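You operate a simulated robot arm through the tools that you are given. There is no shell and no other tool. Be economical: measure what you need, move in short steps, check, and stop when the job is done.

Carry out the task below with a simulated robot arm. There is one attempt and no reset: what you move stays moved.

Task
Take the small blue sponge and put it in the small yellow bin. Fetch the purple block and set it in the blue bin on the top of the square steel stand. Take the small blue can with a crimped valve and put it on the back edge of the set-down table. Fetch the clear cup and set it on the shelf under the packing table. Put the blue can from the right end of the bench with taps on the lower shelf of the side bench. Put the jug on the top of the trial bench away on the free end of the tank bench. Pull the door of the bath bench cabinet open. The order is free. Set down upright: small blue can with a crimped valve, clear cup, blue can, jug.
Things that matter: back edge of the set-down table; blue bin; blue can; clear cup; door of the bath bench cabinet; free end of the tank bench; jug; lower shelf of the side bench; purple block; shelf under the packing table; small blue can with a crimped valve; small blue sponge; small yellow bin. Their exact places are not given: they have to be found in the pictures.

Only the result counts: the job must be done as asked and must still hold three seconds after the hand-in. Knocking over, shifting, dropping, spilling or breaking anything else fails it.

Robot
A 7-joint arm with a fingered hand on a trunk, on a base that drives. Base frame: it is fixed to the floor where the robot stands at the start and does not move with it; the origin is under the middle of the robot, x ahead of it, y to its left, z up. Readings come in cm, degrees, newtons and seconds.
Its first joint turns from -69.0 to 172.0 degrees. Places, roughly: back edge of the set-down table (15x72 cm) [78, 128, 88]; blue bin (19x17x9 cm) [260, -120, 90]; blue can (5x5x14 cm) [-520, -110, 90]; clear cup [-525, 675, 100]; door of the bath bench cabinet [-470, 260, 60]; free end of the tank bench [50, 270, 80]; jug [-225, -325, 100]; lower shelf of the side bench [-510, 0, 20]; purple block [75, -325, 100]; shelf under the packing table [-70, 590, 30]; small blue can with a crimped valv (4x4x11 cm) [-80, -340, 90]; small blue sponge (5x5x4 cm) [50, 10, 90]; small yellow bin (20x15x14 cm) [60, -10, 90]. Payload 5 kg.
The tool frame sits at the grasp point between the pads (the TCP): z along the fingers, y along the line on which they close. The tips reach 3.2 cm beyond it. The gripper opens to 16 cm. The gripper's body begins 8.9 cm behind the TCP. The gripper is a hand of 3 fingers: y runs from the thumb to the fingers, the wrist lies at [0, 0, -25.2] in the tool frame, and closing takes about 1.5 s.
Orientation is that of the tool frame in the base frame, as a unit quaternion [x, y, z, w]. With the fingers straight down and closing along the base's y, the tool's x points along the base's -x, its y along +y and its z along -z.

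Tools
- The arm moves only by the tool apply_moves. Its argument "moves" is one flat list of numbers, 7 for each row, row after row: the shift along the tool's x, y, z in cm, then the turn, a rotation vector about the tool's x, y, z in degrees, then the closure in counts, from 0 (fully open) to 255 (shut). In form: [tx, ty, tz, rx, ry, rz, fingers, tx, ty, tz, rx, ry, rz, fingers, ...]. A call has 1 to 10 rows; each row shifts and turns the commanded pose from where the row before left it, along the tool's axes as they then stand. Rows are played at 5 a second. More than 5 cm and 8.6 degrees between two rows, or a gripper value outside its range, and nothing of the call is played. Where a pose cannot be reached the arm comes as near as it can. A force on the tool above 40 N (or 10 N above the force at the start of the call, whichever is more), or a blocked arm, ends the call early, and 0.2 s more pass. Each finger travels about 10.8 cm/s and halts on what it meets, pressing with about 31 N; the grip force reading is that of the motor and also rises with nothing between the fingers. The clock runs only during rows and for 0.2 s after the last one: add rows that do not move to give the fingers time. The reply holds the time, the measured pose of the TCP, the force on the tool along the base axes, the opening and the grip force, in the units named above and with some noise, with the torque about the TCP (base axes, N m) and any sound that the robot's microphone picked up.
- Cameras (640 x 400 px; columns grow to the right, rows downward): "scene" is now at [13.17, 4.33, 142.83]; the picture's right is [0.47, -0.88, -0.00], its down [-0.40, -0.21, -0.89] and it looks along [0.79, 0.42, -0.45] (base axes); focal length 225 px, centre (320, 200). "wrist" rides on the gripper at [6.5, -0.4, -11.6] in the tool frame; the picture's right is [0.06, 1.00, 0.00], its down [-0.87, 0.05, -0.49] and it looks along [-0.49, 0.03, 0.87] (tool axes); focal length 261 px, centre (320, 200).
- get_image(camera): a new picture of that camera. The clock stands still meanwhile.
- raise_lower(by): slides the trunk up (or, below 0, down) by that many cm; the arm and the scene camera ride with it, the base frame stays. It gives what a move gives, with no picture.
- base_move(legs): drives the robot by 1 to 6 legs, each [ahead, left, turn to the left] in cm, cm and degrees, along the robot's own axes; the way and the turn of a leg run together, so that a leg with both is an arc; at most 150 cm and 180 degrees a leg. The arm and the cameras ride along, it lands a little off, and it stops where it bumps. It gives what a move gives.
- grasp_type(shape): the hand has 3 fingers and takes this shape, open, in about a second: jaw (thumb against the fingers, like two jaws); tri (thumb and two fingers); tip (a fingertip pinch); poke (one finger out to press); point (the index stretched); flat (the hand flat); cup (the hand cupped); fist (a fist). The gripper value then closes the fingers along that shape, each until it touches; the sizes above hold for jaw. It gives what a move gives, with no picture.
- turn_head(pan, tilt): turns the head with the scene camera to pan (to the left, within 86 degrees either way) and tilt (down, from -29 to 69), counted from straight ahead of the robot. It gives what a move gives.
- pixel_to_xyz(camera, pixels): for up to 12 pixels [column, row] of the newest picture of that camera ("zoom" is the newest enlarged one), the place [x, y, z] in the base frame of the surface seen there, good to about 0.3 cm. The clock stands still meanwhile.
- inspect(camera, box): a new picture of the part [left, top, right, bottom] of that camera's present view, enlarged. The clock stands still meanwhile.
- sign_off(): hands the job in; it is judged then, once.

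Keep the steps short. Do not move on a guess: measure, check each grasp and each placing, and mend mistakes. In all there are 131 turns and 144 pictures (those below and enlarged ones count). Leave the gripper open and the arm clear of the work at the hand-in unless told otherwise, and finish with a single line.

The tools are called after "Call:" as a command line: name --argument value ..., lists and objects as JSON in quotes. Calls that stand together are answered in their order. apply_moves: Moves the arm, as the interface text tells. Its arguments: {"type":"object","properties":{"moves":{"type":"array","items":{"type":"number"}}},"required":["moves"]} The other tools are called the same way: raise_lower (by) slides the trunk up or down; grasp_type (shape) gives the hand a shape; base_move (legs) drives the base; turn_head (pan, tilt) turns the head that bears the scene camera; get_image (camera) takes a picture; pixel_to_xyz (camera, pixels) gives the place of the surface under pixels of a picture; inspect (camera, box) takes an enlarged picture of a part of a camera's view; sign_off () hands the job in.

At the start:

```text
time: 0.0
ee_pos: [50.77, 29.42, 127.5]
orientation: [0.0, 1.0, 0.0, 0.0]
wrist_force: [0.1, 0.1, -0.7]
moment: [-0.04, 0.04, 0.02]
opening: 15.99
grip_force: 0.0
shape: jaw
trunk travel left (down, up): [-57.5, 36.5]
robot x, y, heading: [-0.11, 0.07, 0.4]
head pan, tilt: [28.0, 26.9]
```

scene: 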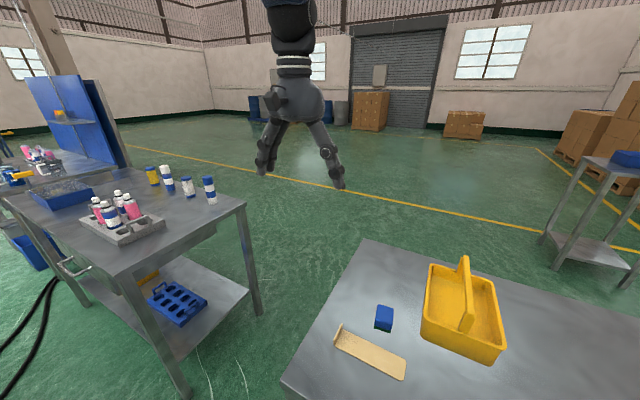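
wrist: 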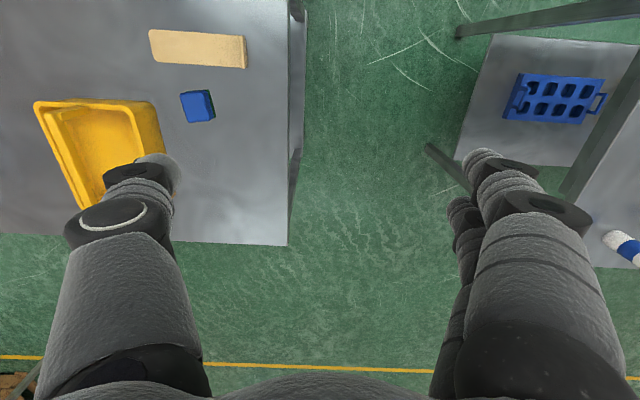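

I see the blue sponge at scene (384,318) and the yellow bin around (463,310). I measure both.

Call:
pixel_to_xyz --camera "scene" --pixels '[[384, 311], [376, 326], [390, 328], [384, 335], [430, 265], [500, 345], [440, 310], [485, 310], [463, 290], [425, 320], [497, 280], [330, 260]]'

Call:
pixel_to_xyz --camera "wrist" --pixels '[[195, 105], [185, 95], [207, 92], [190, 120], [213, 117], [90, 120], [60, 110], [145, 110], [250, 150], [295, 100]]'

Call:
inspect --camera "scene" --box '[320, 240, 520, 400]'

```text
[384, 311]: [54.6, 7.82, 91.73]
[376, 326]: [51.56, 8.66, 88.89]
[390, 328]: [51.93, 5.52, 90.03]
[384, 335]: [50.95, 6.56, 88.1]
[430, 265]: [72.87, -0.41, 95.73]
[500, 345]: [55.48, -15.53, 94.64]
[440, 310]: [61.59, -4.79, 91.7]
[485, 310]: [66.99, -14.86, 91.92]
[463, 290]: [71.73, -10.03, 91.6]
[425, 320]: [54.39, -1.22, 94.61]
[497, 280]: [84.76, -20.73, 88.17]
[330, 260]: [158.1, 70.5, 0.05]
```

```text
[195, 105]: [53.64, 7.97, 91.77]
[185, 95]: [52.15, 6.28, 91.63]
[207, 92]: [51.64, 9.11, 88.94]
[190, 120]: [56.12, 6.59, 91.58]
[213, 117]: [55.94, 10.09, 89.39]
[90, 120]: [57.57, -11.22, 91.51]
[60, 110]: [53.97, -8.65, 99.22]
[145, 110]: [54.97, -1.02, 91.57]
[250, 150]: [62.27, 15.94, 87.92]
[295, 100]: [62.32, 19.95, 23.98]
```

```text
2.50 times, centred on (420, 320) of scene
```

zoom: 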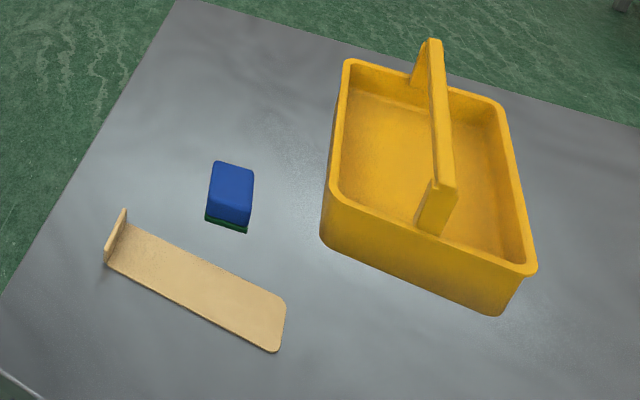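

The sponge's centre is near (53.9, 7.8), with its top at 91.7 and the table at 88. I move over it, part-closed, and stop high to check.

Call:
apply_moves --moves '[-0.62, -4.33, 0, 0, 0, 0, 60, -0.62, -4.33, 0, 0, 0, 0, 100, -0.62, -4.33, 0, 0, 0, 0, 100, -0.62, -4.33, 0, 0, 0, 0, 100, -0.62, -4.33, 0, 0, 0, 0, 100, 0, 0, 4.9, 0, 0, 0, 100, 0, 0, 4.9, 0, 0, 0, 100, 0, 0, 4.9, 0, 0, 0, 100, 0, 0, 4.9, 0, 0, 0, 100, 0, 0, 2, 0, 0, 0, 100]'

Call:
get_image --camera "wrist"

```text
time: 2.2
ee_pos: [53.84, 7.73, 105.85]
orientation: [0.0, 1.0, 0.0, -0.001]
wrist_force: [-0.2, 0.6, 0.1]
moment: [-0.01, 0.01, 0.04]
opening: 9.78
grip_force: 0.1
shape: jaw
trunk travel left (down, up): [-57.5, 36.5]
robot x, y, heading: [0.05, -0.19, -0.1]
head pan, tilt: [28.0, 26.9]
```

```text
140 pictures are left
```

wrist: 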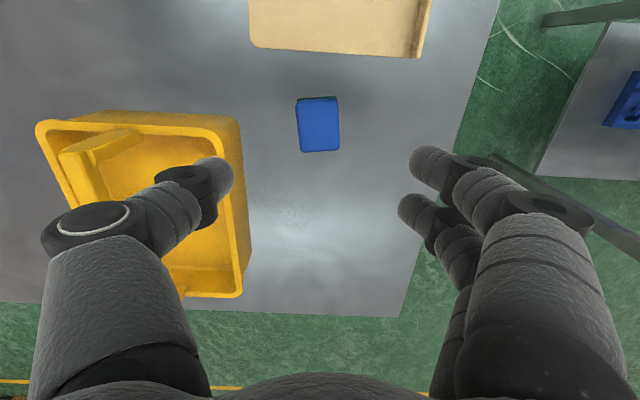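

The sponge sits at (318,125), centred between the fingers. I go down 13.8 cm and close.

Call:
apply_moves --moves '[0, 0, 4.6, 0, 0, 0, 100, 0, 0, 4.6, 0, 0, 0, 100, 0, 0, 4.6, 0, 0, 0, 100, 0, 0, 0, 0, 0, 0, 170, 0, 0, 0, 0, 0, 0, 230, 0, 0, 0, 0, 0, 0, 230, 0, 0, 0, 0, 0, 0, 230, 0, 0, 0, 0, 0, 0, 230, 0, 0, -4, 0, 0, 0, 230]'

Call:
get_image --camera "wrist"

Call:
pixel_to_xyz --camera "scene" --pixels '[[463, 262], [466, 320], [450, 330], [440, 290], [460, 340]]'

```text
time: 4.2
ee_pos: [53.8, 7.72, 96.01]
orientation: [0.001, 1.0, -0.001, -0.001]
wrist_force: [-0.7, -0.2, -0.5]
moment: [-0.02, 0.02, 0.03]
opening: 3.66
grip_force: 31.3
shape: jaw
trunk travel left (down, up): [-57.5, 36.5]
robot x, y, heading: [0.13, -0.06, 0.1]
head pan, tilt: [28.0, 26.9]
```

```text
139 pictures are left
```

wrist: 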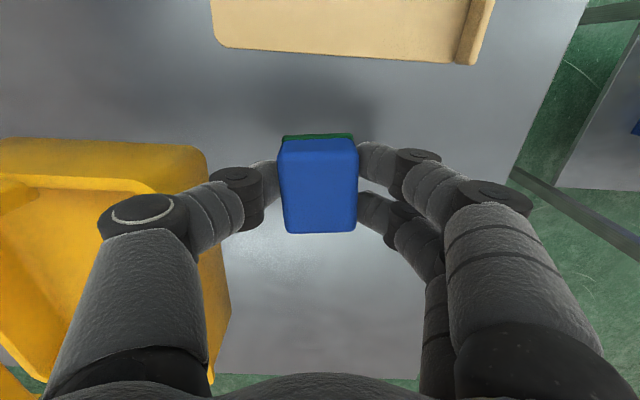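

```text
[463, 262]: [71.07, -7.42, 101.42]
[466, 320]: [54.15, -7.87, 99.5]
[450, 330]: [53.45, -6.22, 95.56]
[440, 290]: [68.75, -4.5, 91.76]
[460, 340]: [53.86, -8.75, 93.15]
```

The sponge is held (3.66 cm opening). I lift it and turn the wrist 90° so the fingers run along the bin's handle.

Call:
apply_moves --moves '[0, 0, -5, 0, 0, 0, 230, 0, 0, -5, 0, 0, 0, 230, 0, 0, -4, 0, 0, 0, 230, 0, 0, 0, 0, 0, 8.5, 230, 0, 0, 0, 0, 0, 8.5, 230, 0, 0, 0, 0, 0, 8.5, 230, 0, 0, 0, 0, 0, 8.5, 230, 0, 0, 0, 0, 0, 8.5, 230, 0, 0, 0, 0, 0, 8.5, 230, 0, 0, 0, 0, 0, 8.5, 230]'

Call:
apply_moves --moves '[0, 0, 0, 0, 0, 8.5, 230, 0, 0, 0, 0, 0, 8.5, 230, 0, 0, 0, 0, 0, 8.5, 230, 0, 0, 0, 0, 0, 5, 230]'

Call:
inspect --camera "scene" --box '[340, 200, 540, 360]'

Call:
pixel_to_xyz --camera "zoom" --pixels '[[310, 180], [365, 180], [378, 260], [260, 260], [390, 250], [400, 300], [290, 130], [450, 250], [470, 350]]'

```text
time: 6.4
ee_pos: [53.88, 7.79, 110.04]
orientation: [0.498, 0.867, 0.0, 0.0]
wrist_force: [-0.1, 0.5, 0.0]
moment: [0.03, 0.04, -0.01]
opening: 3.65
grip_force: 31.5
shape: jaw
trunk travel left (down, up): [-57.5, 36.5]
robot x, y, heading: [-0.15, 0.15, 0.1]
head pan, tilt: [28.0, 26.9]
```

```text
time: 7.4
ee_pos: [53.91, 7.68, 110.09]
orientation: [0.559, 0.829, 0.0, -0.001]
wrist_force: [0.0, -0.8, -0.3]
moment: [-0.03, -0.04, -0.01]
opening: 3.64
grip_force: 30.8
shape: jaw
out of reach, approached as far as the arm can: row 2, 3, 4
trunk travel left (down, up): [-57.5, 36.5]
robot x, y, heading: [-0.07, 0.15, -0.2]
head pan, tilt: [28.0, 26.9]
```

```text
2.50 times, centred on (440, 280) of scene
```

zoom: 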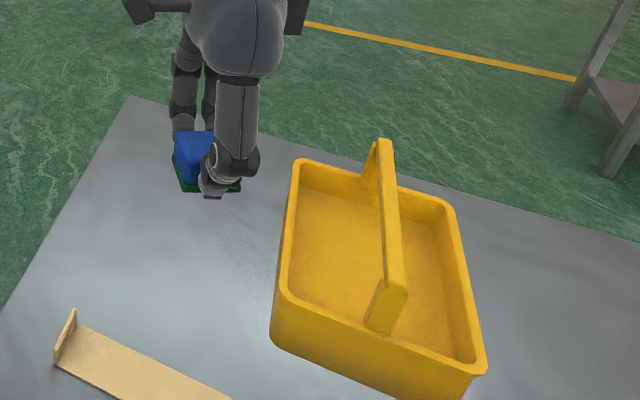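

```text
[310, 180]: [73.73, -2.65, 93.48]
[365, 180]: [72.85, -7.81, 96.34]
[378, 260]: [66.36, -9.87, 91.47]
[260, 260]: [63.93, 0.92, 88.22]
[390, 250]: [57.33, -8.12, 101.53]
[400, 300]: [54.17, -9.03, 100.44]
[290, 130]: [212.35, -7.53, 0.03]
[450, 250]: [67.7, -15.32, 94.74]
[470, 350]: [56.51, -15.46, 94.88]
```

The turn stopped at a joint limit (about 68°). It should free up once the arm swings right, so I move a short way over the bin and see how it tracks.

Call:
apply_moves --moves '[-2, 2.5, 0, 0, 0, 0, 230, -2, 2.5, 0, 0, 0, 0, 230]'

```text
time: 8.0
ee_pos: [60.11, 5.75, 110.19]
orientation: [0.558, 0.83, 0.0, -0.002]
wrist_force: [-0.1, 0.4, 0.3]
moment: [0.02, 0.03, 0.0]
opening: 3.68
grip_force: 30.6
shape: jaw
trunk travel left (down, up): [-57.5, 36.5]
robot x, y, heading: [0.03, -0.17, 0.2]
head pan, tilt: [28.0, 26.9]
```

It moves along the actual tool axes. Next I go to above the bin's left half at (64, -4.3) and try the rest of the turn.

Call:
apply_moves --moves '[-3.63, 0, 0, 0, 0, 0, 230, -3.63, 0, 0, 0, 0, 0, 230, -3.63, 0, 0, 0, 0, 0, 230, 0, 0, 0, 0, 0, 7.3, 230, 0, 0, 0, 0, 0, 7.3, 230, 0, 0, 0, 0, 0, 7.3, 230]'

Call:
get_image --camera "wrist"

Call:
inspect --camera "scene" --box '[360, 180, 560, 360]'

```text
time: 9.4
ee_pos: [64.06, -4.2, 110.09]
orientation: [0.684, 0.73, 0.0, -0.001]
wrist_force: [-0.8, -0.4, -0.3]
moment: [-0.04, -0.01, -0.02]
opening: 3.65
grip_force: 30.6
shape: jaw
out of reach, approached as far as the arm can: row 6
trunk travel left (down, up): [-57.5, 36.5]
robot x, y, heading: [-0.03, 0.42, 0.0]
head pan, tilt: [28.0, 26.9]
```

```text
137 pictures are left
```

wrist: 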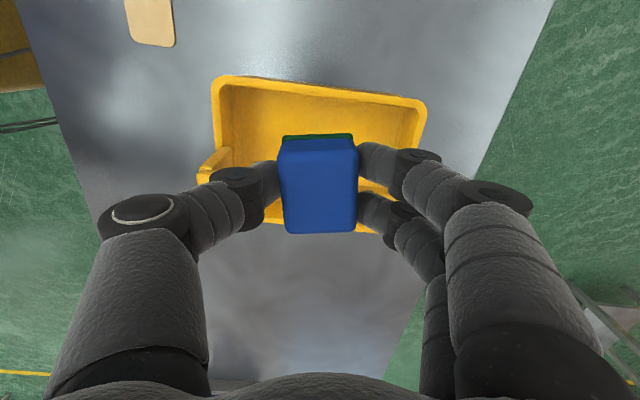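

```text
2.22 times, centred on (460, 270) of scene
```

zoom: 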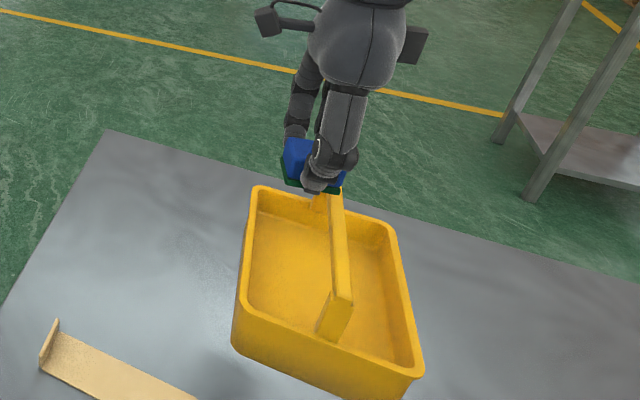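

The sponge is over the left half, beside the handle bar, with yaw about 86°. I lower it to z≈98.7, open a little, and rise straight up.

Call:
apply_moves --moves '[0.2, 0, 3.8, 0, 0, 0, 230, 0, 0, 3.8, 0, 0, 0, 230, 0, 0, 3.8, 0, 0, 0, 230, 0, 0, 0, 0, 0, 0, 150, 0, 0, 0, 0, 0, 0, 140, 0, 0, 0, 0, 0, 0, 140, 0, 0, -4.5, 0, 0, 0, 140, 0, 0, -4.5, 0, 0, 0, 140, 0, 0, -4.5, 0, 0, 0, 140, 0, 0, -4.5, 0, 0, 0, 140]'

Call:
get_image --camera "wrist"

```text
time: 11.6
ee_pos: [64.92, -5.32, 117.73]
orientation: [0.682, 0.731, 0.0, 0.0]
wrist_force: [-0.4, 0.0, -0.3]
moment: [0.02, -0.02, 0.01]
opening: 7.16
grip_force: 0.1
shape: jaw
out of reach, approached as far as the arm can: row 1, 2, 3
trunk travel left (down, up): [-57.5, 36.5]
robot x, y, heading: [-0.15, 0.05, 0.3]
head pan, tilt: [28.0, 26.9]
```

```text
135 pictures are left
```

wrist: 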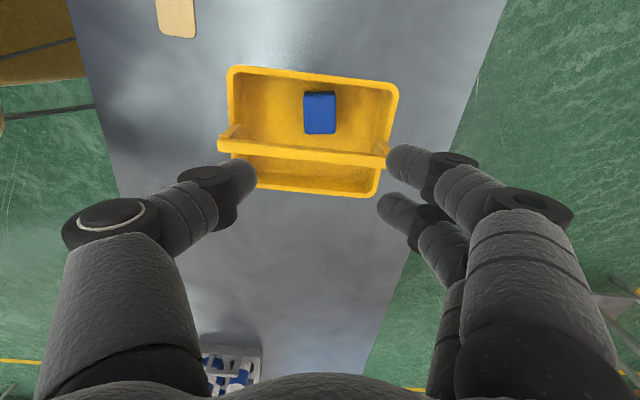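

The sponge lies in the bin. Next I look right and left to survey the hall.

Call:
turn_head --pan -70 --tilt 15

Call:
get_image --camera "scene"

Call:
turn_head --pan 80 --tilt 20

Call:
get_image --camera "scene"

```text
time: 13.3
ee_pos: [64.99, -5.38, 117.54]
orientation: [0.683, 0.731, 0.0, 0.0]
wrist_force: [0.5, 0.5, 0.2]
moment: [0.01, 0.01, -0.02]
opening: 7.17
grip_force: 0.0
shape: jaw
trunk travel left (down, up): [-57.5, 36.5]
robot x, y, heading: [0.08, -0.07, -0.1]
head pan, tilt: [-70.0, 15.0]
```

```text
134 pictures are left
```

scene: 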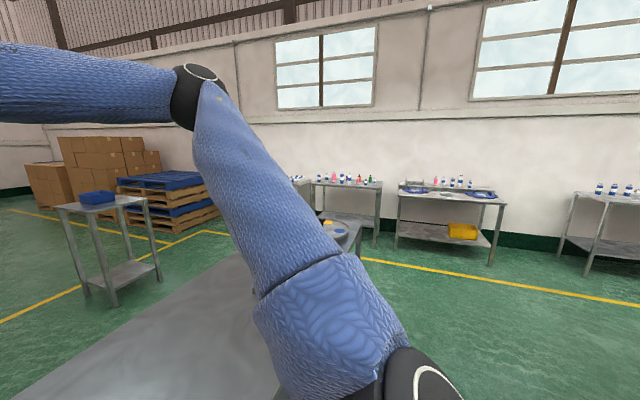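

```text
time: 15.7
ee_pos: [65.19, -5.32, 117.58]
orientation: [0.683, 0.731, -0.001, -0.001]
wrist_force: [-0.3, 0.0, -0.4]
moment: [-0.01, -0.03, -0.01]
opening: 7.17
grip_force: 0.1
shape: jaw
trunk travel left (down, up): [-57.5, 36.5]
robot x, y, heading: [-0.07, 0.07, 0.1]
head pan, tilt: [80.0, 20.0]
```

```text
133 pictures are left
```

scene: 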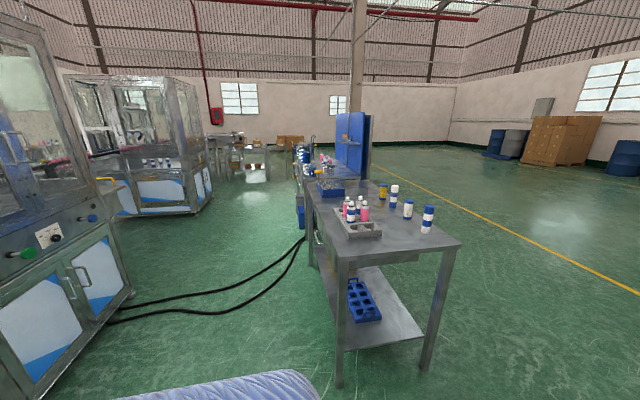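

To my left is a table with vials at its far edge, likely the set-down table. I measure its corners and the things on it.

Call:
pixel_to_xyz --camera "scene" --pixels '[[460, 243], [340, 258], [427, 232], [407, 217], [393, 207], [382, 199], [440, 240], [425, 190], [385, 180], [310, 200], [350, 180], [130, 290]]'

Call:
inspect --camera "scene" --box '[290, 130, 470, 270]'

```text
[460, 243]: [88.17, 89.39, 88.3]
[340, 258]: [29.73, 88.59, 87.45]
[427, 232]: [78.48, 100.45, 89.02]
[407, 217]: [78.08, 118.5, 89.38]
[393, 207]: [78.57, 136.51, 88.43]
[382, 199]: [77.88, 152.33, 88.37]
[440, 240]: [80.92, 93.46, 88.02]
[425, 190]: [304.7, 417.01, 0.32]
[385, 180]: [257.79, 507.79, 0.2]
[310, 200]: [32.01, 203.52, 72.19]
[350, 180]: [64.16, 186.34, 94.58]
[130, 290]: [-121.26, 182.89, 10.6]
```

```text
2.86 times, centred on (380, 200) of scene
```

zoom: 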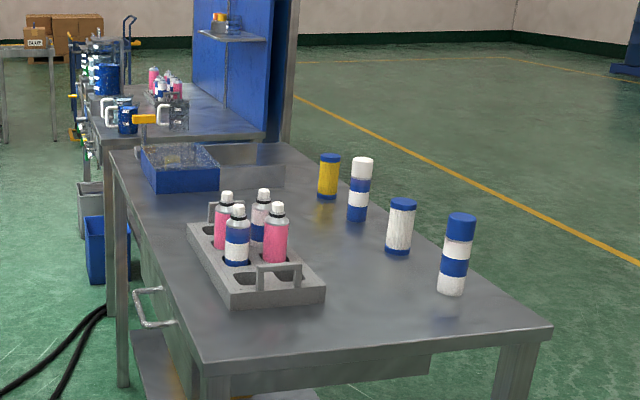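

The set-down table's top is at z≈88. Cans stand at x≈79, y≈100.5, 118.5, 136.5 and 152, so there is free room near y≈109.5. Now I back off and turn right towards the purple block.

Call:
base_move --legs '[[-40, 0, 0], [0, 0, -90]]'

Call:
turn_head --pan 15 --tilt 20

Call:
get_image --camera "scene"

```text
time: 22.1
ee_pos: [-46.43, -65.15, 117.68]
orientation: [1.0, 0.03, -0.001, -0.001]
wrist_force: [0.1, 0.2, 0.0]
moment: [0.02, -0.03, 0.04]
opening: 7.16
grip_force: 0.0
shape: jaw
trunk travel left (down, up): [-57.5, 36.5]
robot x, y, heading: [-40.5, -0.1, -90.5]
head pan, tilt: [80.0, 20.0]
```

```text
time: 23.4
ee_pos: [-46.3, -65.06, 117.7]
orientation: [1.0, 0.03, 0.0, -0.001]
wrist_force: [-0.6, 0.4, -0.1]
moment: [0.01, -0.03, 0.01]
opening: 7.17
grip_force: 0.1
shape: jaw
trunk travel left (down, up): [-57.5, 36.5]
robot x, y, heading: [-40.4, -0.1, -90.4]
head pan, tilt: [15.0, 20.0]
```

```text
131 pictures are left
```

scene: 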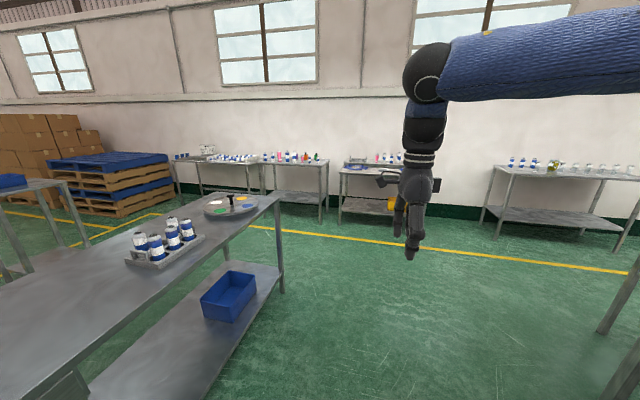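

I measure the long table's corner and the wall benches.

Call:
pixel_to_xyz --camera "scene" --pixels '[[276, 197], [195, 198], [90, 395], [235, 208], [325, 165], [265, 163], [345, 172], [480, 234], [508, 170], [165, 240], [215, 165], [610, 330]]'

Call:
inspect --camera "scene" --box '[160, 130, 420, 230]'

```text
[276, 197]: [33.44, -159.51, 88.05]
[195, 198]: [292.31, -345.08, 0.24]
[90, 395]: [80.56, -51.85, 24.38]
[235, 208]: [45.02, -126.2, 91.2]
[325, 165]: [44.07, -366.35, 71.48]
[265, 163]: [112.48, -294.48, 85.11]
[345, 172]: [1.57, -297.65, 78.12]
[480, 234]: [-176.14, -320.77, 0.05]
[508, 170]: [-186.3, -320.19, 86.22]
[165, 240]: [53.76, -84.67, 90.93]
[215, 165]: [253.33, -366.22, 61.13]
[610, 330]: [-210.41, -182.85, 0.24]
```

```text
2.46 times, centred on (290, 180) of scene
```

zoom: 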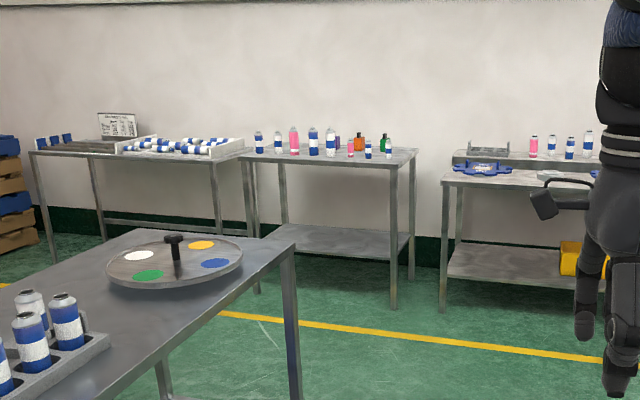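

The long table ends at y≈-160, with its near edge at x≈33. The middle bench (x 45–112, front edge y≈-295) holds the purple block. I drive ahead past the table, then go left.

Call:
base_move --legs '[[150, 0, 0], [65, 0, 0], [0, 110, 0]]'

Call:
turn_head --pan 0 --tilt 25

Call:
get_image --camera "scene"

```text
time: 39.4
ee_pos: [52.78, -287.68, 117.57]
orientation: [1.0, 0.011, 0.0, -0.002]
wrist_force: [-0.1, -0.2, 0.0]
moment: [0.03, 0.02, 0.02]
opening: 7.14
grip_force: 0.0
shape: jaw
trunk travel left (down, up): [-57.5, 36.5]
robot x, y, heading: [61.17, -223.1, -92.5]
head pan, tilt: [15.0, 20.0]
```

```text
time: 40.2
ee_pos: [52.75, -287.76, 117.66]
orientation: [1.0, 0.012, 0.001, 0.0]
wrist_force: [0.7, -0.9, 0.8]
moment: [0.02, 0.05, 0.02]
opening: 7.17
grip_force: 0.1
shape: jaw
trunk travel left (down, up): [-57.5, 36.5]
robot x, y, heading: [61.36, -222.82, -92.5]
head pan, tilt: [0.0, 25.0]
```

```text
129 pictures are left
```

scene: 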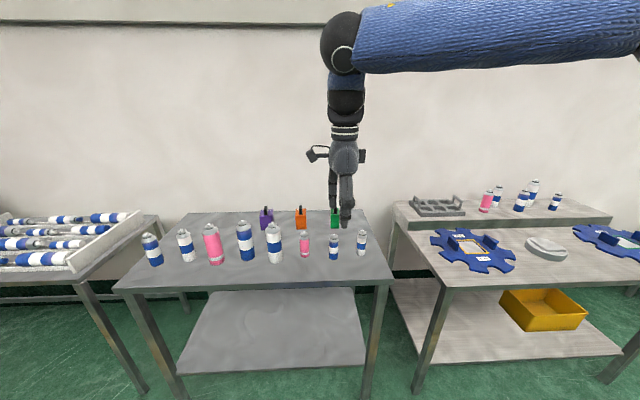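

The purple block is at (266,217), behind a row of bottles. I zoom in and measure.

Call:
inspect --camera "scene" --box '[180, 190, 380, 300]'

Call:
pixel_to_xyz --camera "zoom" --pixels '[[275, 85], [263, 70], [290, 72], [275, 110], [277, 60], [382, 90], [105, 125], [205, 115], [300, 120], [210, 90], [150, 330], [210, 160]]'

```text
3.20 times, centred on (280, 245) of scene
```

zoom: 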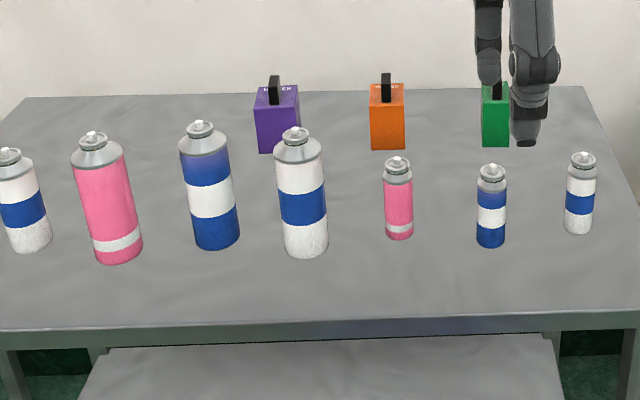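

```text
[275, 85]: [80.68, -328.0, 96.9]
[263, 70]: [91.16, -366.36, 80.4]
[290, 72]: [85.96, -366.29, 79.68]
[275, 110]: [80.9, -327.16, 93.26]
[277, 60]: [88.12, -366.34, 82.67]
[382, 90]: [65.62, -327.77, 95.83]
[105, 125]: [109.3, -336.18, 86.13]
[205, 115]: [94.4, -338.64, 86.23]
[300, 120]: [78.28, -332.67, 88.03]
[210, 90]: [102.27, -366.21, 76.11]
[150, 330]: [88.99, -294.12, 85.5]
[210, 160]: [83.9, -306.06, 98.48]
```

The block stands at about x=81, front face y≈-327, top ≈95. It is out of reach from here, so I drive closer.

Call:
base_move --legs '[[24, 10, 2.5]]'

Call:
turn_head --pan 0 --tilt 38

Call:
inspect --camera "scene" --box '[220, 90, 420, 250]'

Call:
get_image --camera "wrist"

```text
time: 42.0
ee_pos: [64.73, -312.83, 117.62]
orientation: [0.999, 0.032, 0.0, -0.002]
wrist_force: [0.3, -1.8, -0.5]
moment: [0.07, 0.02, 0.02]
opening: 7.2
grip_force: 0.0
shape: jaw
trunk travel left (down, up): [-57.5, 36.5]
robot x, y, heading: [70.78, -247.92, -90.4]
head pan, tilt: [0.0, 25.0]
```

```text
time: 42.8
ee_pos: [64.67, -312.64, 117.56]
orientation: [1.0, 0.031, -0.001, -0.001]
wrist_force: [0.3, 0.6, 0.4]
moment: [0.0, 0.01, -0.01]
opening: 7.17
grip_force: 0.0
shape: jaw
trunk travel left (down, up): [-57.5, 36.5]
robot x, y, heading: [70.26, -247.53, -90.5]
head pan, tilt: [0.0, 38.0]
```

```text
2.50 times, centred on (320, 170) of scene
```

zoom: 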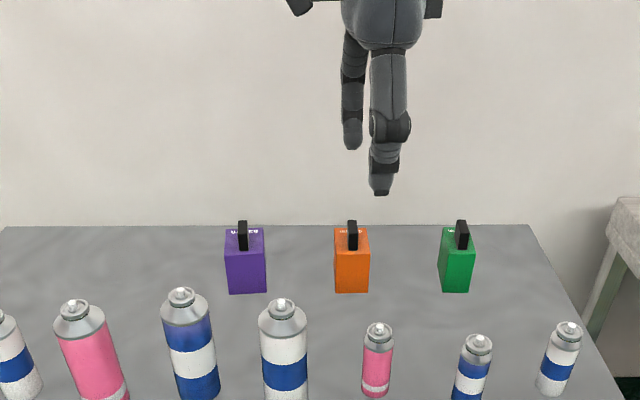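

```text
126 pictures are left
```

wrist: 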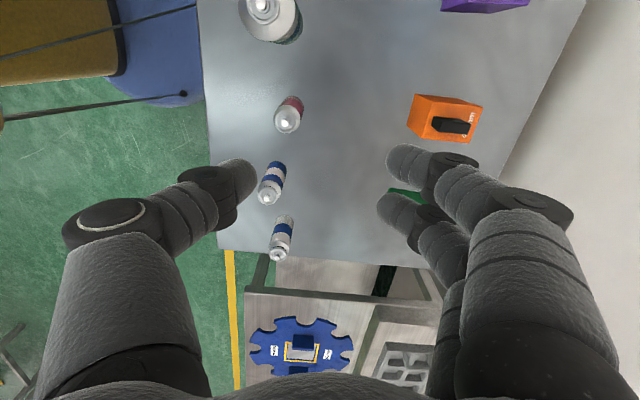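

Call:
pixel_to_xyz --camera "zoom" --pixels '[[228, 232], [262, 233], [232, 250], [262, 250], [230, 290], [265, 290], [246, 242], [243, 228], [282, 305], [183, 295], [245, 285]]'

```text
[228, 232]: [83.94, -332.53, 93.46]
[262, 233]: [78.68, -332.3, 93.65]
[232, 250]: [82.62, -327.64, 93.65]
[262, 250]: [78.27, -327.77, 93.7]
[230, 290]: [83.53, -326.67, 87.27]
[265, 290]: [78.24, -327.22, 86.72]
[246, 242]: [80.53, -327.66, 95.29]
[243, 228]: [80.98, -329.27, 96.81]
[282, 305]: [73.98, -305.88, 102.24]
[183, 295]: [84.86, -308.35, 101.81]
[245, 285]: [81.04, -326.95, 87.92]
```

The block's centre is (81, -330), about 5.6 cm square, from 86 to 93.6, with its handle up to 97. I straighten the yaw and move above it.

Call:
apply_moves --moves '[0, 0, 0, 0, 0, 3.6, 60, 3.26, 3.46, 0, 0, 0, 0, 60, 3.26, 3.46, 0, 0, 0, 0, 60, 3.26, 3.46, 0, 0, 0, 0, 60, 3.26, 3.46, 0, 0, 0, 0, 60, 3.26, 3.46, 0, 0, 0, 0, 60, 0, 0, 4, 0, 0, 0, 60, 0, 0, 4, 0, 0, 0, 60]'

Call:
get_image --camera "wrist"

```text
time: 44.6
ee_pos: [81.24, -329.95, 109.51]
orientation: [1.0, 0.0, 0.0, -0.001]
wrist_force: [1.0, -0.3, 0.9]
moment: [0.04, 0.07, -0.05]
opening: 12.23
grip_force: 0.0
shape: jaw
trunk travel left (down, up): [-57.5, 36.5]
robot x, y, heading: [70.75, -247.95, -90.4]
head pan, tilt: [0.0, 38.0]
```

```text
125 pictures are left
```

wrist: 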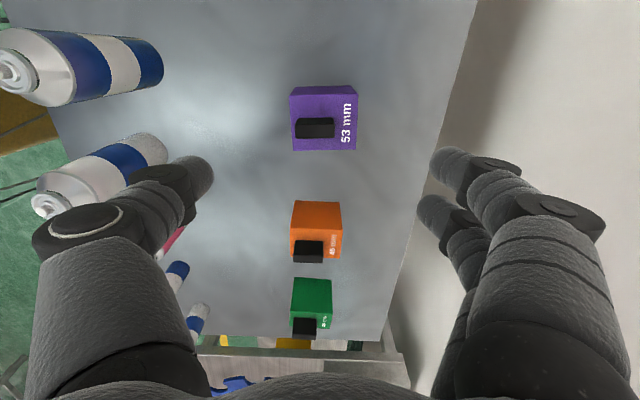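

The block (323,118) is centred between the fingers. I descend 19 cm, close, and lift a little.

Call:
apply_moves --moves '[0, 0, 4.75, 0, 0, 0, 60, 0, 0, 4.75, 0, 0, 0, 60, 0, 0, 4.75, 0, 0, 0, 60, 0, 0, 4.75, 0, 0, 0, 60, 0, 0, 0, 0, 0, 0, 130, 0, 0, 0, 0, 0, 0, 200, 0, 0, 0, 0, 0, 0, 220, 0, 0, 0, 0, 0, 0, 220, 0, 0, 0, 0, 0, 0, 220, 0, 0, -3, 0, 0, 0, 220]'

Call:
get_image --camera "wrist"

```text
time: 46.8
ee_pos: [81.0, -329.81, 93.73]
orientation: [1.0, 0.0, 0.0, -0.001]
wrist_force: [0.0, 1.3, -2.6]
moment: [-0.07, 0.0, -0.01]
opening: 6.35
grip_force: 31.1
shape: jaw
trunk travel left (down, up): [-57.5, 36.5]
robot x, y, heading: [70.29, -247.58, -90.3]
head pan, tilt: [0.0, 38.0]
```

```text
124 pictures are left
```

wrist: 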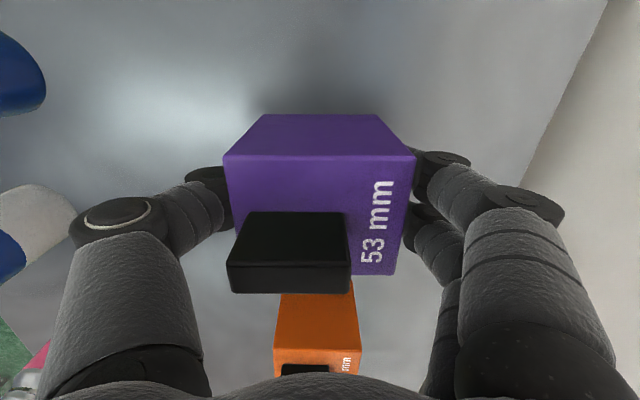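

The block is held. I lift it high, pull the arm back a bit, reverse, turn left, and drive towards the steel stand.

Call:
apply_moves --moves '[0, 0, -4.9, 0, 0, 0, 220, 0, 0, -4.9, 0, 0, 0, 220, 0, 0, -4.9, 0, 0, 0, 220, 0, 0, -4.9, 0, 0, 0, 220, 0, 0, -4.9, 0, 0, 0, 220, 0, -4, 0, 0, 0, 0, 220, 0, -4, 0, 0, 0, 0, 220, 0, -4, 0, 0, 0, 0, 220]'

Call:
base_move --legs '[[-25, 0, 0], [0, 0, 90], [100, 0, 0]]'

Call:
turn_head --pan 45 --tilt 30

Call:
get_image --camera "scene"

```text
time: 48.6
ee_pos: [80.92, -317.83, 118.16]
orientation: [1.0, -0.001, 0.001, -0.001]
wrist_force: [-0.6, 0.7, -2.8]
moment: [0.0, 0.04, 0.01]
opening: 6.37
grip_force: 30.9
shape: jaw
trunk travel left (down, up): [-57.5, 36.5]
robot x, y, heading: [70.68, -247.3, -90.3]
head pan, tilt: [0.0, 38.0]
```

```text
time: 58.9
ee_pos: [238.52, -214.14, 117.99]
orientation: [0.711, 0.703, -0.001, -0.001]
wrist_force: [-0.2, 0.6, -2.2]
moment: [-0.02, -0.01, 0.0]
opening: 6.29
grip_force: 30.3
shape: jaw
trunk travel left (down, up): [-57.5, 36.5]
robot x, y, heading: [168.27, -223.89, -0.8]
head pan, tilt: [0.0, 38.0]
```

```text
time: 60.0
ee_pos: [238.49, -214.09, 117.96]
orientation: [0.71, 0.704, -0.001, -0.002]
wrist_force: [-0.2, 0.0, -3.4]
moment: [-0.03, 0.0, -0.01]
opening: 6.34
grip_force: 31.1
shape: jaw
trunk travel left (down, up): [-57.5, 36.5]
robot x, y, heading: [168.1, -223.8, -0.9]
head pan, tilt: [45.0, 30.0]
```

```text
123 pictures are left
```

scene: 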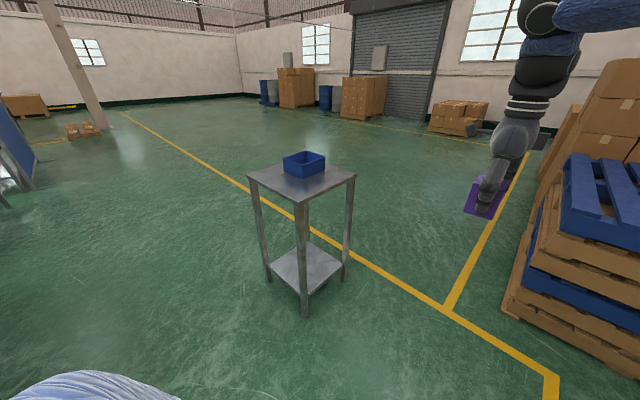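

Call:
pixel_to_xyz --camera "scene" --pixels '[[247, 176], [303, 202], [356, 175], [304, 172], [288, 160], [305, 154], [324, 158], [307, 166], [303, 312]]'

Call:
inspect --camera "scene" --box '[230, 130, 370, 220]'

```text
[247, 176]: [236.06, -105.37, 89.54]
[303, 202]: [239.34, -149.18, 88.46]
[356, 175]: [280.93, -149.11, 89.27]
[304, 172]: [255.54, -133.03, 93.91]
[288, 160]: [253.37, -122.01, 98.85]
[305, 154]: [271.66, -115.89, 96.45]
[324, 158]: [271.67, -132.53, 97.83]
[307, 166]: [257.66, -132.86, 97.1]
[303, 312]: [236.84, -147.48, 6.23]
```

```text
4.44 times, centred on (300, 175) of scene
```

zoom: 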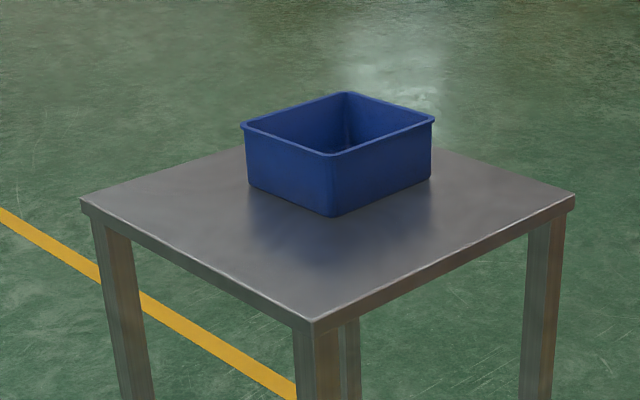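

The blue bin's centre is about (263,-124.5), rim at z≈98, and the stand's top is at 89. I drive left so that the hand comes next to it.

Call:
base_move --legs '[[5, 89, 0.8]]'

Call:
turn_head --pan 5 --tilt 35

Call:
get_image --camera "scene"

Call:
get_image --camera "wrist"

```text
time: 64.7
ee_pos: [243.65, -124.18, 117.89]
orientation: [0.705, 0.709, -0.001, 0.0]
wrist_force: [-0.6, 0.2, -2.6]
moment: [-0.01, -0.01, 0.0]
opening: 6.33
grip_force: 31.2
shape: jaw
trunk travel left (down, up): [-57.5, 36.5]
robot x, y, heading: [173.46, -135.49, 0.2]
head pan, tilt: [45.0, 30.0]
```

```text
time: 65.8
ee_pos: [243.72, -124.24, 117.96]
orientation: [0.704, 0.71, -0.001, 0.0]
wrist_force: [0.5, 0.6, -3.8]
moment: [-0.01, 0.0, 0.02]
opening: 6.29
grip_force: 31.3
shape: jaw
trunk travel left (down, up): [-57.5, 36.5]
robot x, y, heading: [173.85, -135.56, 0.0]
head pan, tilt: [5.0, 35.0]
```

```text
121 pictures are left
```

scene: 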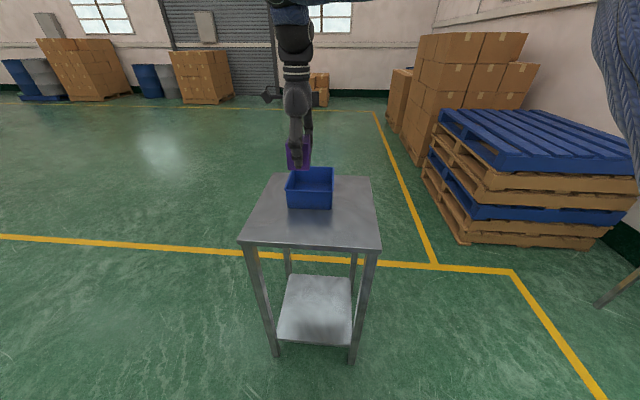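

```text
120 pictures are left
```

wrist: 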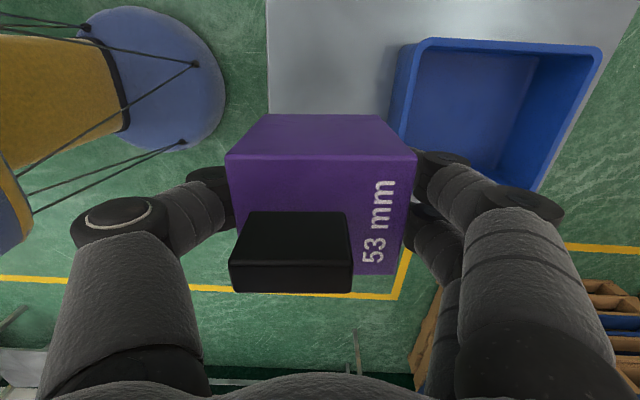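

Call:
pixel_to_xyz --camera "wrist" --pixels '[[425, 45], [592, 52], [405, 110], [540, 180], [470, 130], [530, 130], [430, 60]]'

Call:
pixel_to_xyz --camera "scene" --pixels '[[288, 190], [333, 190], [332, 170], [310, 190], [310, 182]]'

```text
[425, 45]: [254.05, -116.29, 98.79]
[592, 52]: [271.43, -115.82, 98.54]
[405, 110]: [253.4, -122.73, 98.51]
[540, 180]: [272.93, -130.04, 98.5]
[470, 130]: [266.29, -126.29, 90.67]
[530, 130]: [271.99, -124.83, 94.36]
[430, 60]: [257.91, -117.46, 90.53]
```

```text
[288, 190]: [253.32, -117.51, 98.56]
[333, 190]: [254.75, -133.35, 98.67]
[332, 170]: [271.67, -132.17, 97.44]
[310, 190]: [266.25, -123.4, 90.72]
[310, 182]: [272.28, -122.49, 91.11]
```

The bin is centred at (263,-124.5) with its floor at 90.5. I move over it, lower until the block almost touches the floor, and check.

Call:
apply_moves --moves '[0, 4.82, 0, 0, 0, 0, 220, 0, 4.82, 0, 0, 0, 0, 220, 0, 4.82, 0, 0, 0, 0, 220, 0, 4.82, 0, 0, 0, 0, 220, 0, 0, 4.4, 0, 0, 0, 220, 0, 0, 4.4, 0, 0, 0, 220, 0, 0, 4.4, 0, 0, 0, 220, 0, 0, 4.4, 0, 0, 0, 220, 0, 0, 4.4, 0, 0, 0, 220]'

Call:
get_image --camera "wrist"

```text
time: 67.8
ee_pos: [263.12, -124.25, 96.0]
orientation: [0.705, 0.71, -0.001, -0.001]
wrist_force: [0.7, -0.1, -2.7]
moment: [-0.03, 0.04, 0.01]
opening: 6.3
grip_force: 31.1
shape: jaw
trunk travel left (down, up): [-57.5, 36.5]
robot x, y, heading: [173.85, -135.68, 0.2]
head pan, tilt: [5.0, 35.0]
```

```text
119 pictures are left
```

wrist: 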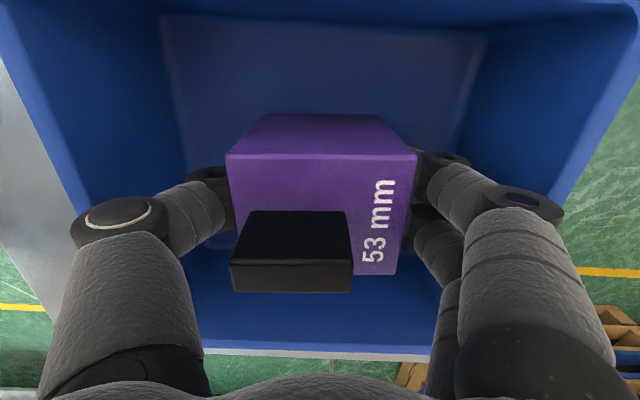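

The block is centred in the bin, just above the floor. I lower 0.5 cm, open, and rise.

Call:
apply_moves --moves '[0, 0, 0.5, 0, 0, 0, 220, 0, 0, 0, 0, 0, 0, 150, 0, 0, 0, 0, 0, 0, 115, 0, 0, 0, 0, 0, 0, 115, 0, 0, -4.5, 0, 0, 0, 115, 0, 0, -4.5, 0, 0, 0, 115, 0, 0, -4.5, 0, 0, 0, 115, 0, 0, -4.5, 0, 0, 0, 115, 0, 0, -4.5, 0, 0, 0, 115]'

Call:
get_image --camera "wrist"

```text
time: 69.8
ee_pos: [262.94, -123.93, 118.05]
orientation: [0.704, 0.71, -0.001, 0.0]
wrist_force: [-0.1, -0.2, 0.2]
moment: [0.0, -0.06, -0.02]
opening: 8.71
grip_force: 0.1
shape: jaw
trunk travel left (down, up): [-57.5, 36.5]
robot x, y, heading: [173.49, -135.09, 0.1]
head pan, tilt: [5.0, 35.0]
```

```text
118 pictures are left
```

wrist: 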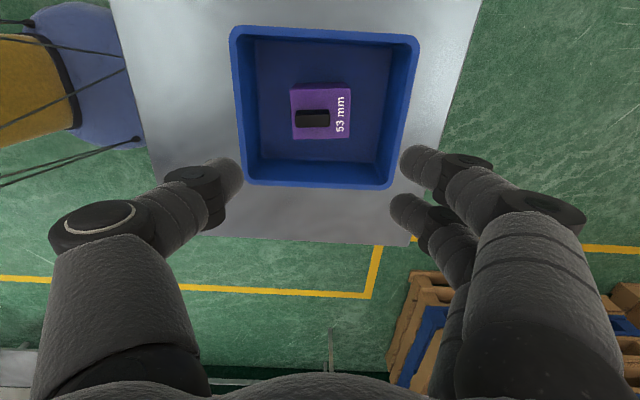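

The block stands in the bin. I retract and drive to the bench near (-80,-340) for the crimped-valve can.

Call:
apply_moves --moves '[0, -5, 0, 0, 0, 0, 115, 0, -5, 0, 0, 0, 0, 115, 0, -5, 0, 0, 0, 0, 115, 0, -5, 0, 0, 0, 0, 115, 0, -5, 0, 0, 0, 0, 60]'

Call:
base_move --legs '[[0, -85, 0], [0, 0, -90], [0, -130, 0], [0, -120, 0]]'

Call:
turn_head --pan 0 --tilt 25

Call:
get_image --camera "scene"

```text
time: 71.0
ee_pos: [241.99, -124.62, 117.93]
orientation: [0.704, 0.71, -0.001, -0.001]
wrist_force: [-0.3, 0.3, -0.6]
moment: [-0.02, 0.04, 0.03]
opening: 12.22
grip_force: 0.0
shape: jaw
out of reach, approached as far as the arm can: row 5
trunk travel left (down, up): [-57.5, 36.5]
robot x, y, heading: [173.71, -135.52, -0.3]
head pan, tilt: [5.0, 35.0]
```

```text
time: 91.3
ee_pos: [-67.41, -292.02, 117.99]
orientation: [1.0, 0.009, 0.0, -0.001]
wrist_force: [0.7, -0.3, 0.4]
moment: [0.0, -0.02, 0.01]
opening: 12.21
grip_force: 0.0
shape: jaw
trunk travel left (down, up): [-57.5, 36.5]
robot x, y, heading: [-78.86, -223.24, -89.5]
head pan, tilt: [5.0, 35.0]
```

```text
time: 92.0
ee_pos: [-67.43, -292.04, 118.06]
orientation: [1.0, 0.009, 0.0, -0.001]
wrist_force: [-0.1, -0.2, -0.6]
moment: [-0.01, 0.03, -0.02]
opening: 12.2
grip_force: 0.1
shape: jaw
trunk travel left (down, up): [-57.5, 36.5]
robot x, y, heading: [-78.76, -223.39, -89.4]
head pan, tilt: [0.0, 25.0]
```

```text
117 pictures are left
```

scene: 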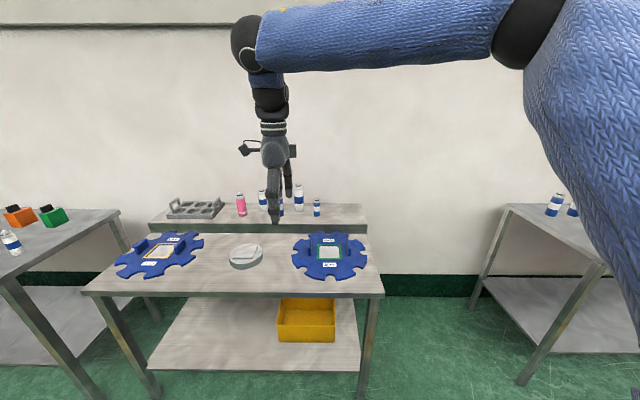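

The hand hides part of the row of cans. I zoom in on the back ledge.

Call:
inspect --camera "scene" --box '[150, 160, 370, 280]'

Call:
pixel_to_xyz --camera "scene" --pixels '[[241, 205], [262, 200], [281, 205], [298, 198], [317, 208], [345, 213], [245, 230], [115, 290], [380, 290], [317, 214]]'

```text
2.91 times, centred on (260, 220) of scene
```

zoom: 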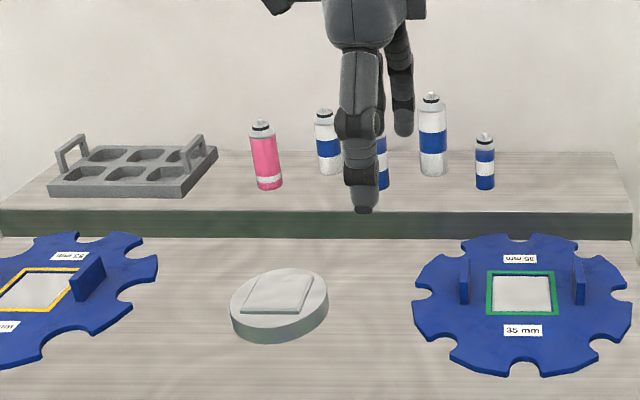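

```text
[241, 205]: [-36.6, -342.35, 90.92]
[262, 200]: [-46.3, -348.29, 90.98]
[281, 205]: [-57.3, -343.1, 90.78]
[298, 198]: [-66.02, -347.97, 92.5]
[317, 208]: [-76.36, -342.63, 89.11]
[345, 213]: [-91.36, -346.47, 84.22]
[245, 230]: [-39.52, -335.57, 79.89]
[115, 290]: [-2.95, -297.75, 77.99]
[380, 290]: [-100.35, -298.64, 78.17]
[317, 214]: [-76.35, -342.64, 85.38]
```

Call:
base_move --legs '[[30, 0, 0]]'

Call:
turn_head --pan 0 --tilt 35

Call:
inspect --camera "scene" --box '[220, 110, 380, 210]'

Call:
get_image --camera "wrist"

```text
time: 94.1
ee_pos: [-67.19, -322.17, 118.01]
orientation: [1.0, 0.008, 0.0, -0.001]
wrist_force: [-0.2, 0.0, 0.2]
moment: [0.01, -0.04, 0.01]
opening: 12.18
grip_force: 0.1
shape: jaw
trunk travel left (down, up): [-57.5, 36.5]
robot x, y, heading: [-78.6, -253.76, -89.3]
head pan, tilt: [0.0, 25.0]
```

```text
time: 94.8
ee_pos: [-67.19, -321.99, 118.05]
orientation: [1.0, 0.008, 0.0, -0.002]
wrist_force: [0.0, -0.1, 0.4]
moment: [0.02, 0.01, 0.03]
opening: 12.19
grip_force: 0.0
shape: jaw
trunk travel left (down, up): [-57.5, 36.5]
robot x, y, heading: [-78.82, -253.48, -89.5]
head pan, tilt: [0.0, 35.0]
```

```text
4.00 times, centred on (300, 160) of scene
```

zoom: 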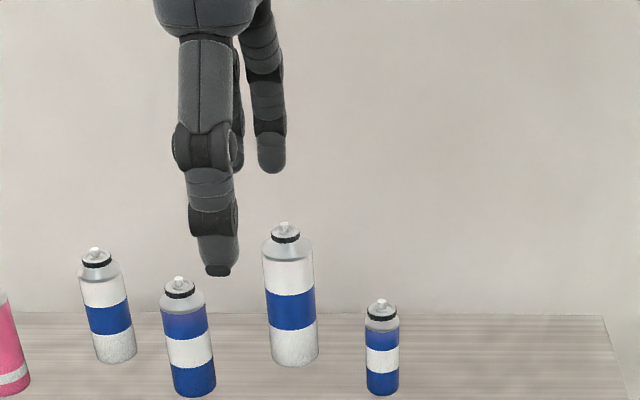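

```text
114 pictures are left
```

wrist: 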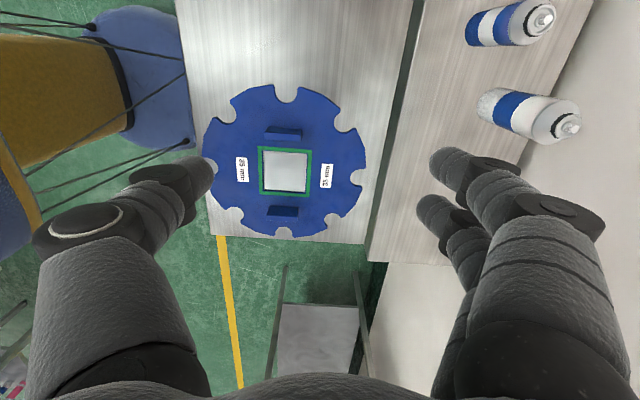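

All cans here have crimped valves. The small blue one is the rightmost, at zoom (382,350). I measure its size and that of its neighbour.

Call:
pixel_to_xyz --camera "zoom" --pixels '[[382, 388], [381, 305], [368, 360], [397, 360], [187, 285], [187, 390], [162, 350], [213, 350], [289, 240], [500, 350], [382, 345], [317, 340]]'

```text
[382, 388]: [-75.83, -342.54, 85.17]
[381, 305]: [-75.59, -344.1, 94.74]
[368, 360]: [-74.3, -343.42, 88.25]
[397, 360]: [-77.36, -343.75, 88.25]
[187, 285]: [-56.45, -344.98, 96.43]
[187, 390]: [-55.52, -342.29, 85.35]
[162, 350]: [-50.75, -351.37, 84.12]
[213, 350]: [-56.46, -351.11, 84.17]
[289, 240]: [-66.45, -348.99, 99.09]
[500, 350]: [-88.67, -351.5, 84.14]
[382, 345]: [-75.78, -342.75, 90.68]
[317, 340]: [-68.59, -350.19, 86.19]
```

The small can's centre is (-75.8,-344.5), from 84.1 to 95.5. I move above it and check.

Call:
apply_moves --moves '[-1.75, 4.5, 0, 0, 0, 0, 70, -1.75, 4.5, 0, 0, 0, 0, 100, -1.75, 4.5, 0, 0, 0, 0, 100, -1.75, 4.5, 0, 0, 0, 0, 100, -1.75, 4.5, 0, 0, 0, 0, 100, 0, 0, 4, 0, 0, 0, 100, 0, 0, 4, 0, 0, 0, 100]'

Call:
get_image --camera "wrist"

Call:
inspect --camera "scene" --box '[260, 90, 380, 210]'

```text
time: 96.4
ee_pos: [-75.48, -344.92, 110.0]
orientation: [1.0, 0.008, 0.0, -0.001]
wrist_force: [-1.0, -0.3, -0.4]
moment: [0.01, 0.01, -0.03]
opening: 9.78
grip_force: 0.1
shape: jaw
trunk travel left (down, up): [-57.5, 36.5]
robot x, y, heading: [-78.9, -253.65, -89.2]
head pan, tilt: [0.0, 35.0]
```

```text
113 pictures are left
```

wrist: 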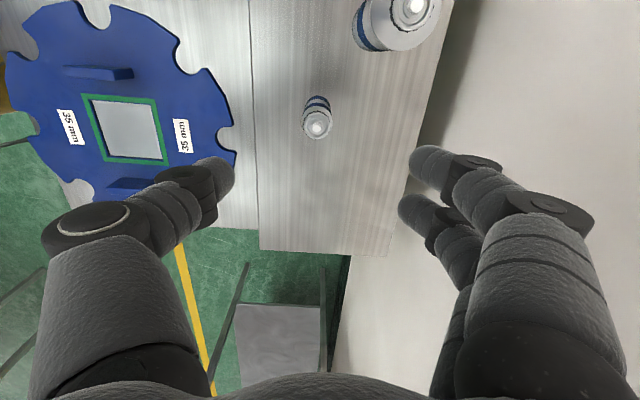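

```text
3.33 times, centred on (320, 150) of scene
```

zoom: 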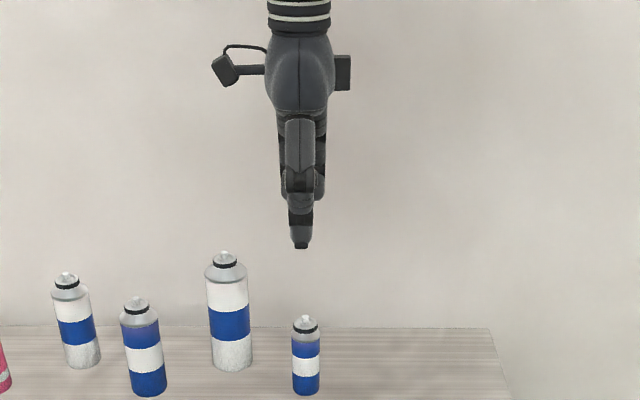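

Call:
pixel_to_xyz --camera "wrist" --pixels '[[316, 126], [310, 122], [325, 122]]'

Call:
apply_moves --moves '[0, 0, 4, 0, 0, 0, 100, 0, 0, 4, 0, 0, 0, 100]'

Call:
get_image --camera "wrist"

```text
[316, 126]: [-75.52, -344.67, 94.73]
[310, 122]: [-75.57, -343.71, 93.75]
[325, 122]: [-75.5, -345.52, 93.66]
```

```text
time: 97.0
ee_pos: [-75.41, -344.62, 101.95]
orientation: [1.0, 0.008, 0.0, -0.001]
wrist_force: [0.3, -0.1, -0.3]
moment: [-0.02, -0.02, 0.0]
opening: 9.77
grip_force: 0.0
shape: jaw
trunk travel left (down, up): [-57.5, 36.5]
robot x, y, heading: [-78.48, -253.84, -89.3]
head pan, tilt: [0.0, 35.0]
```

```text
111 pictures are left
```

wrist: 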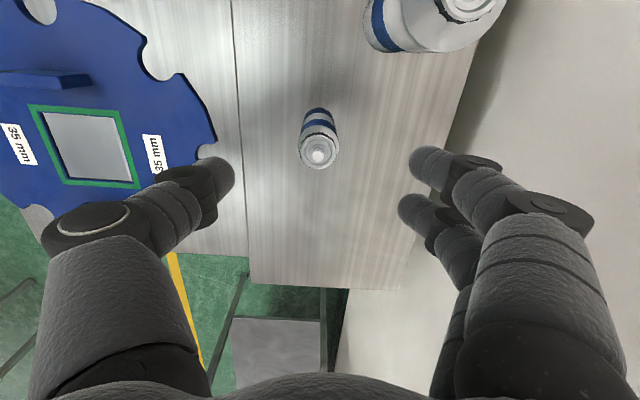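

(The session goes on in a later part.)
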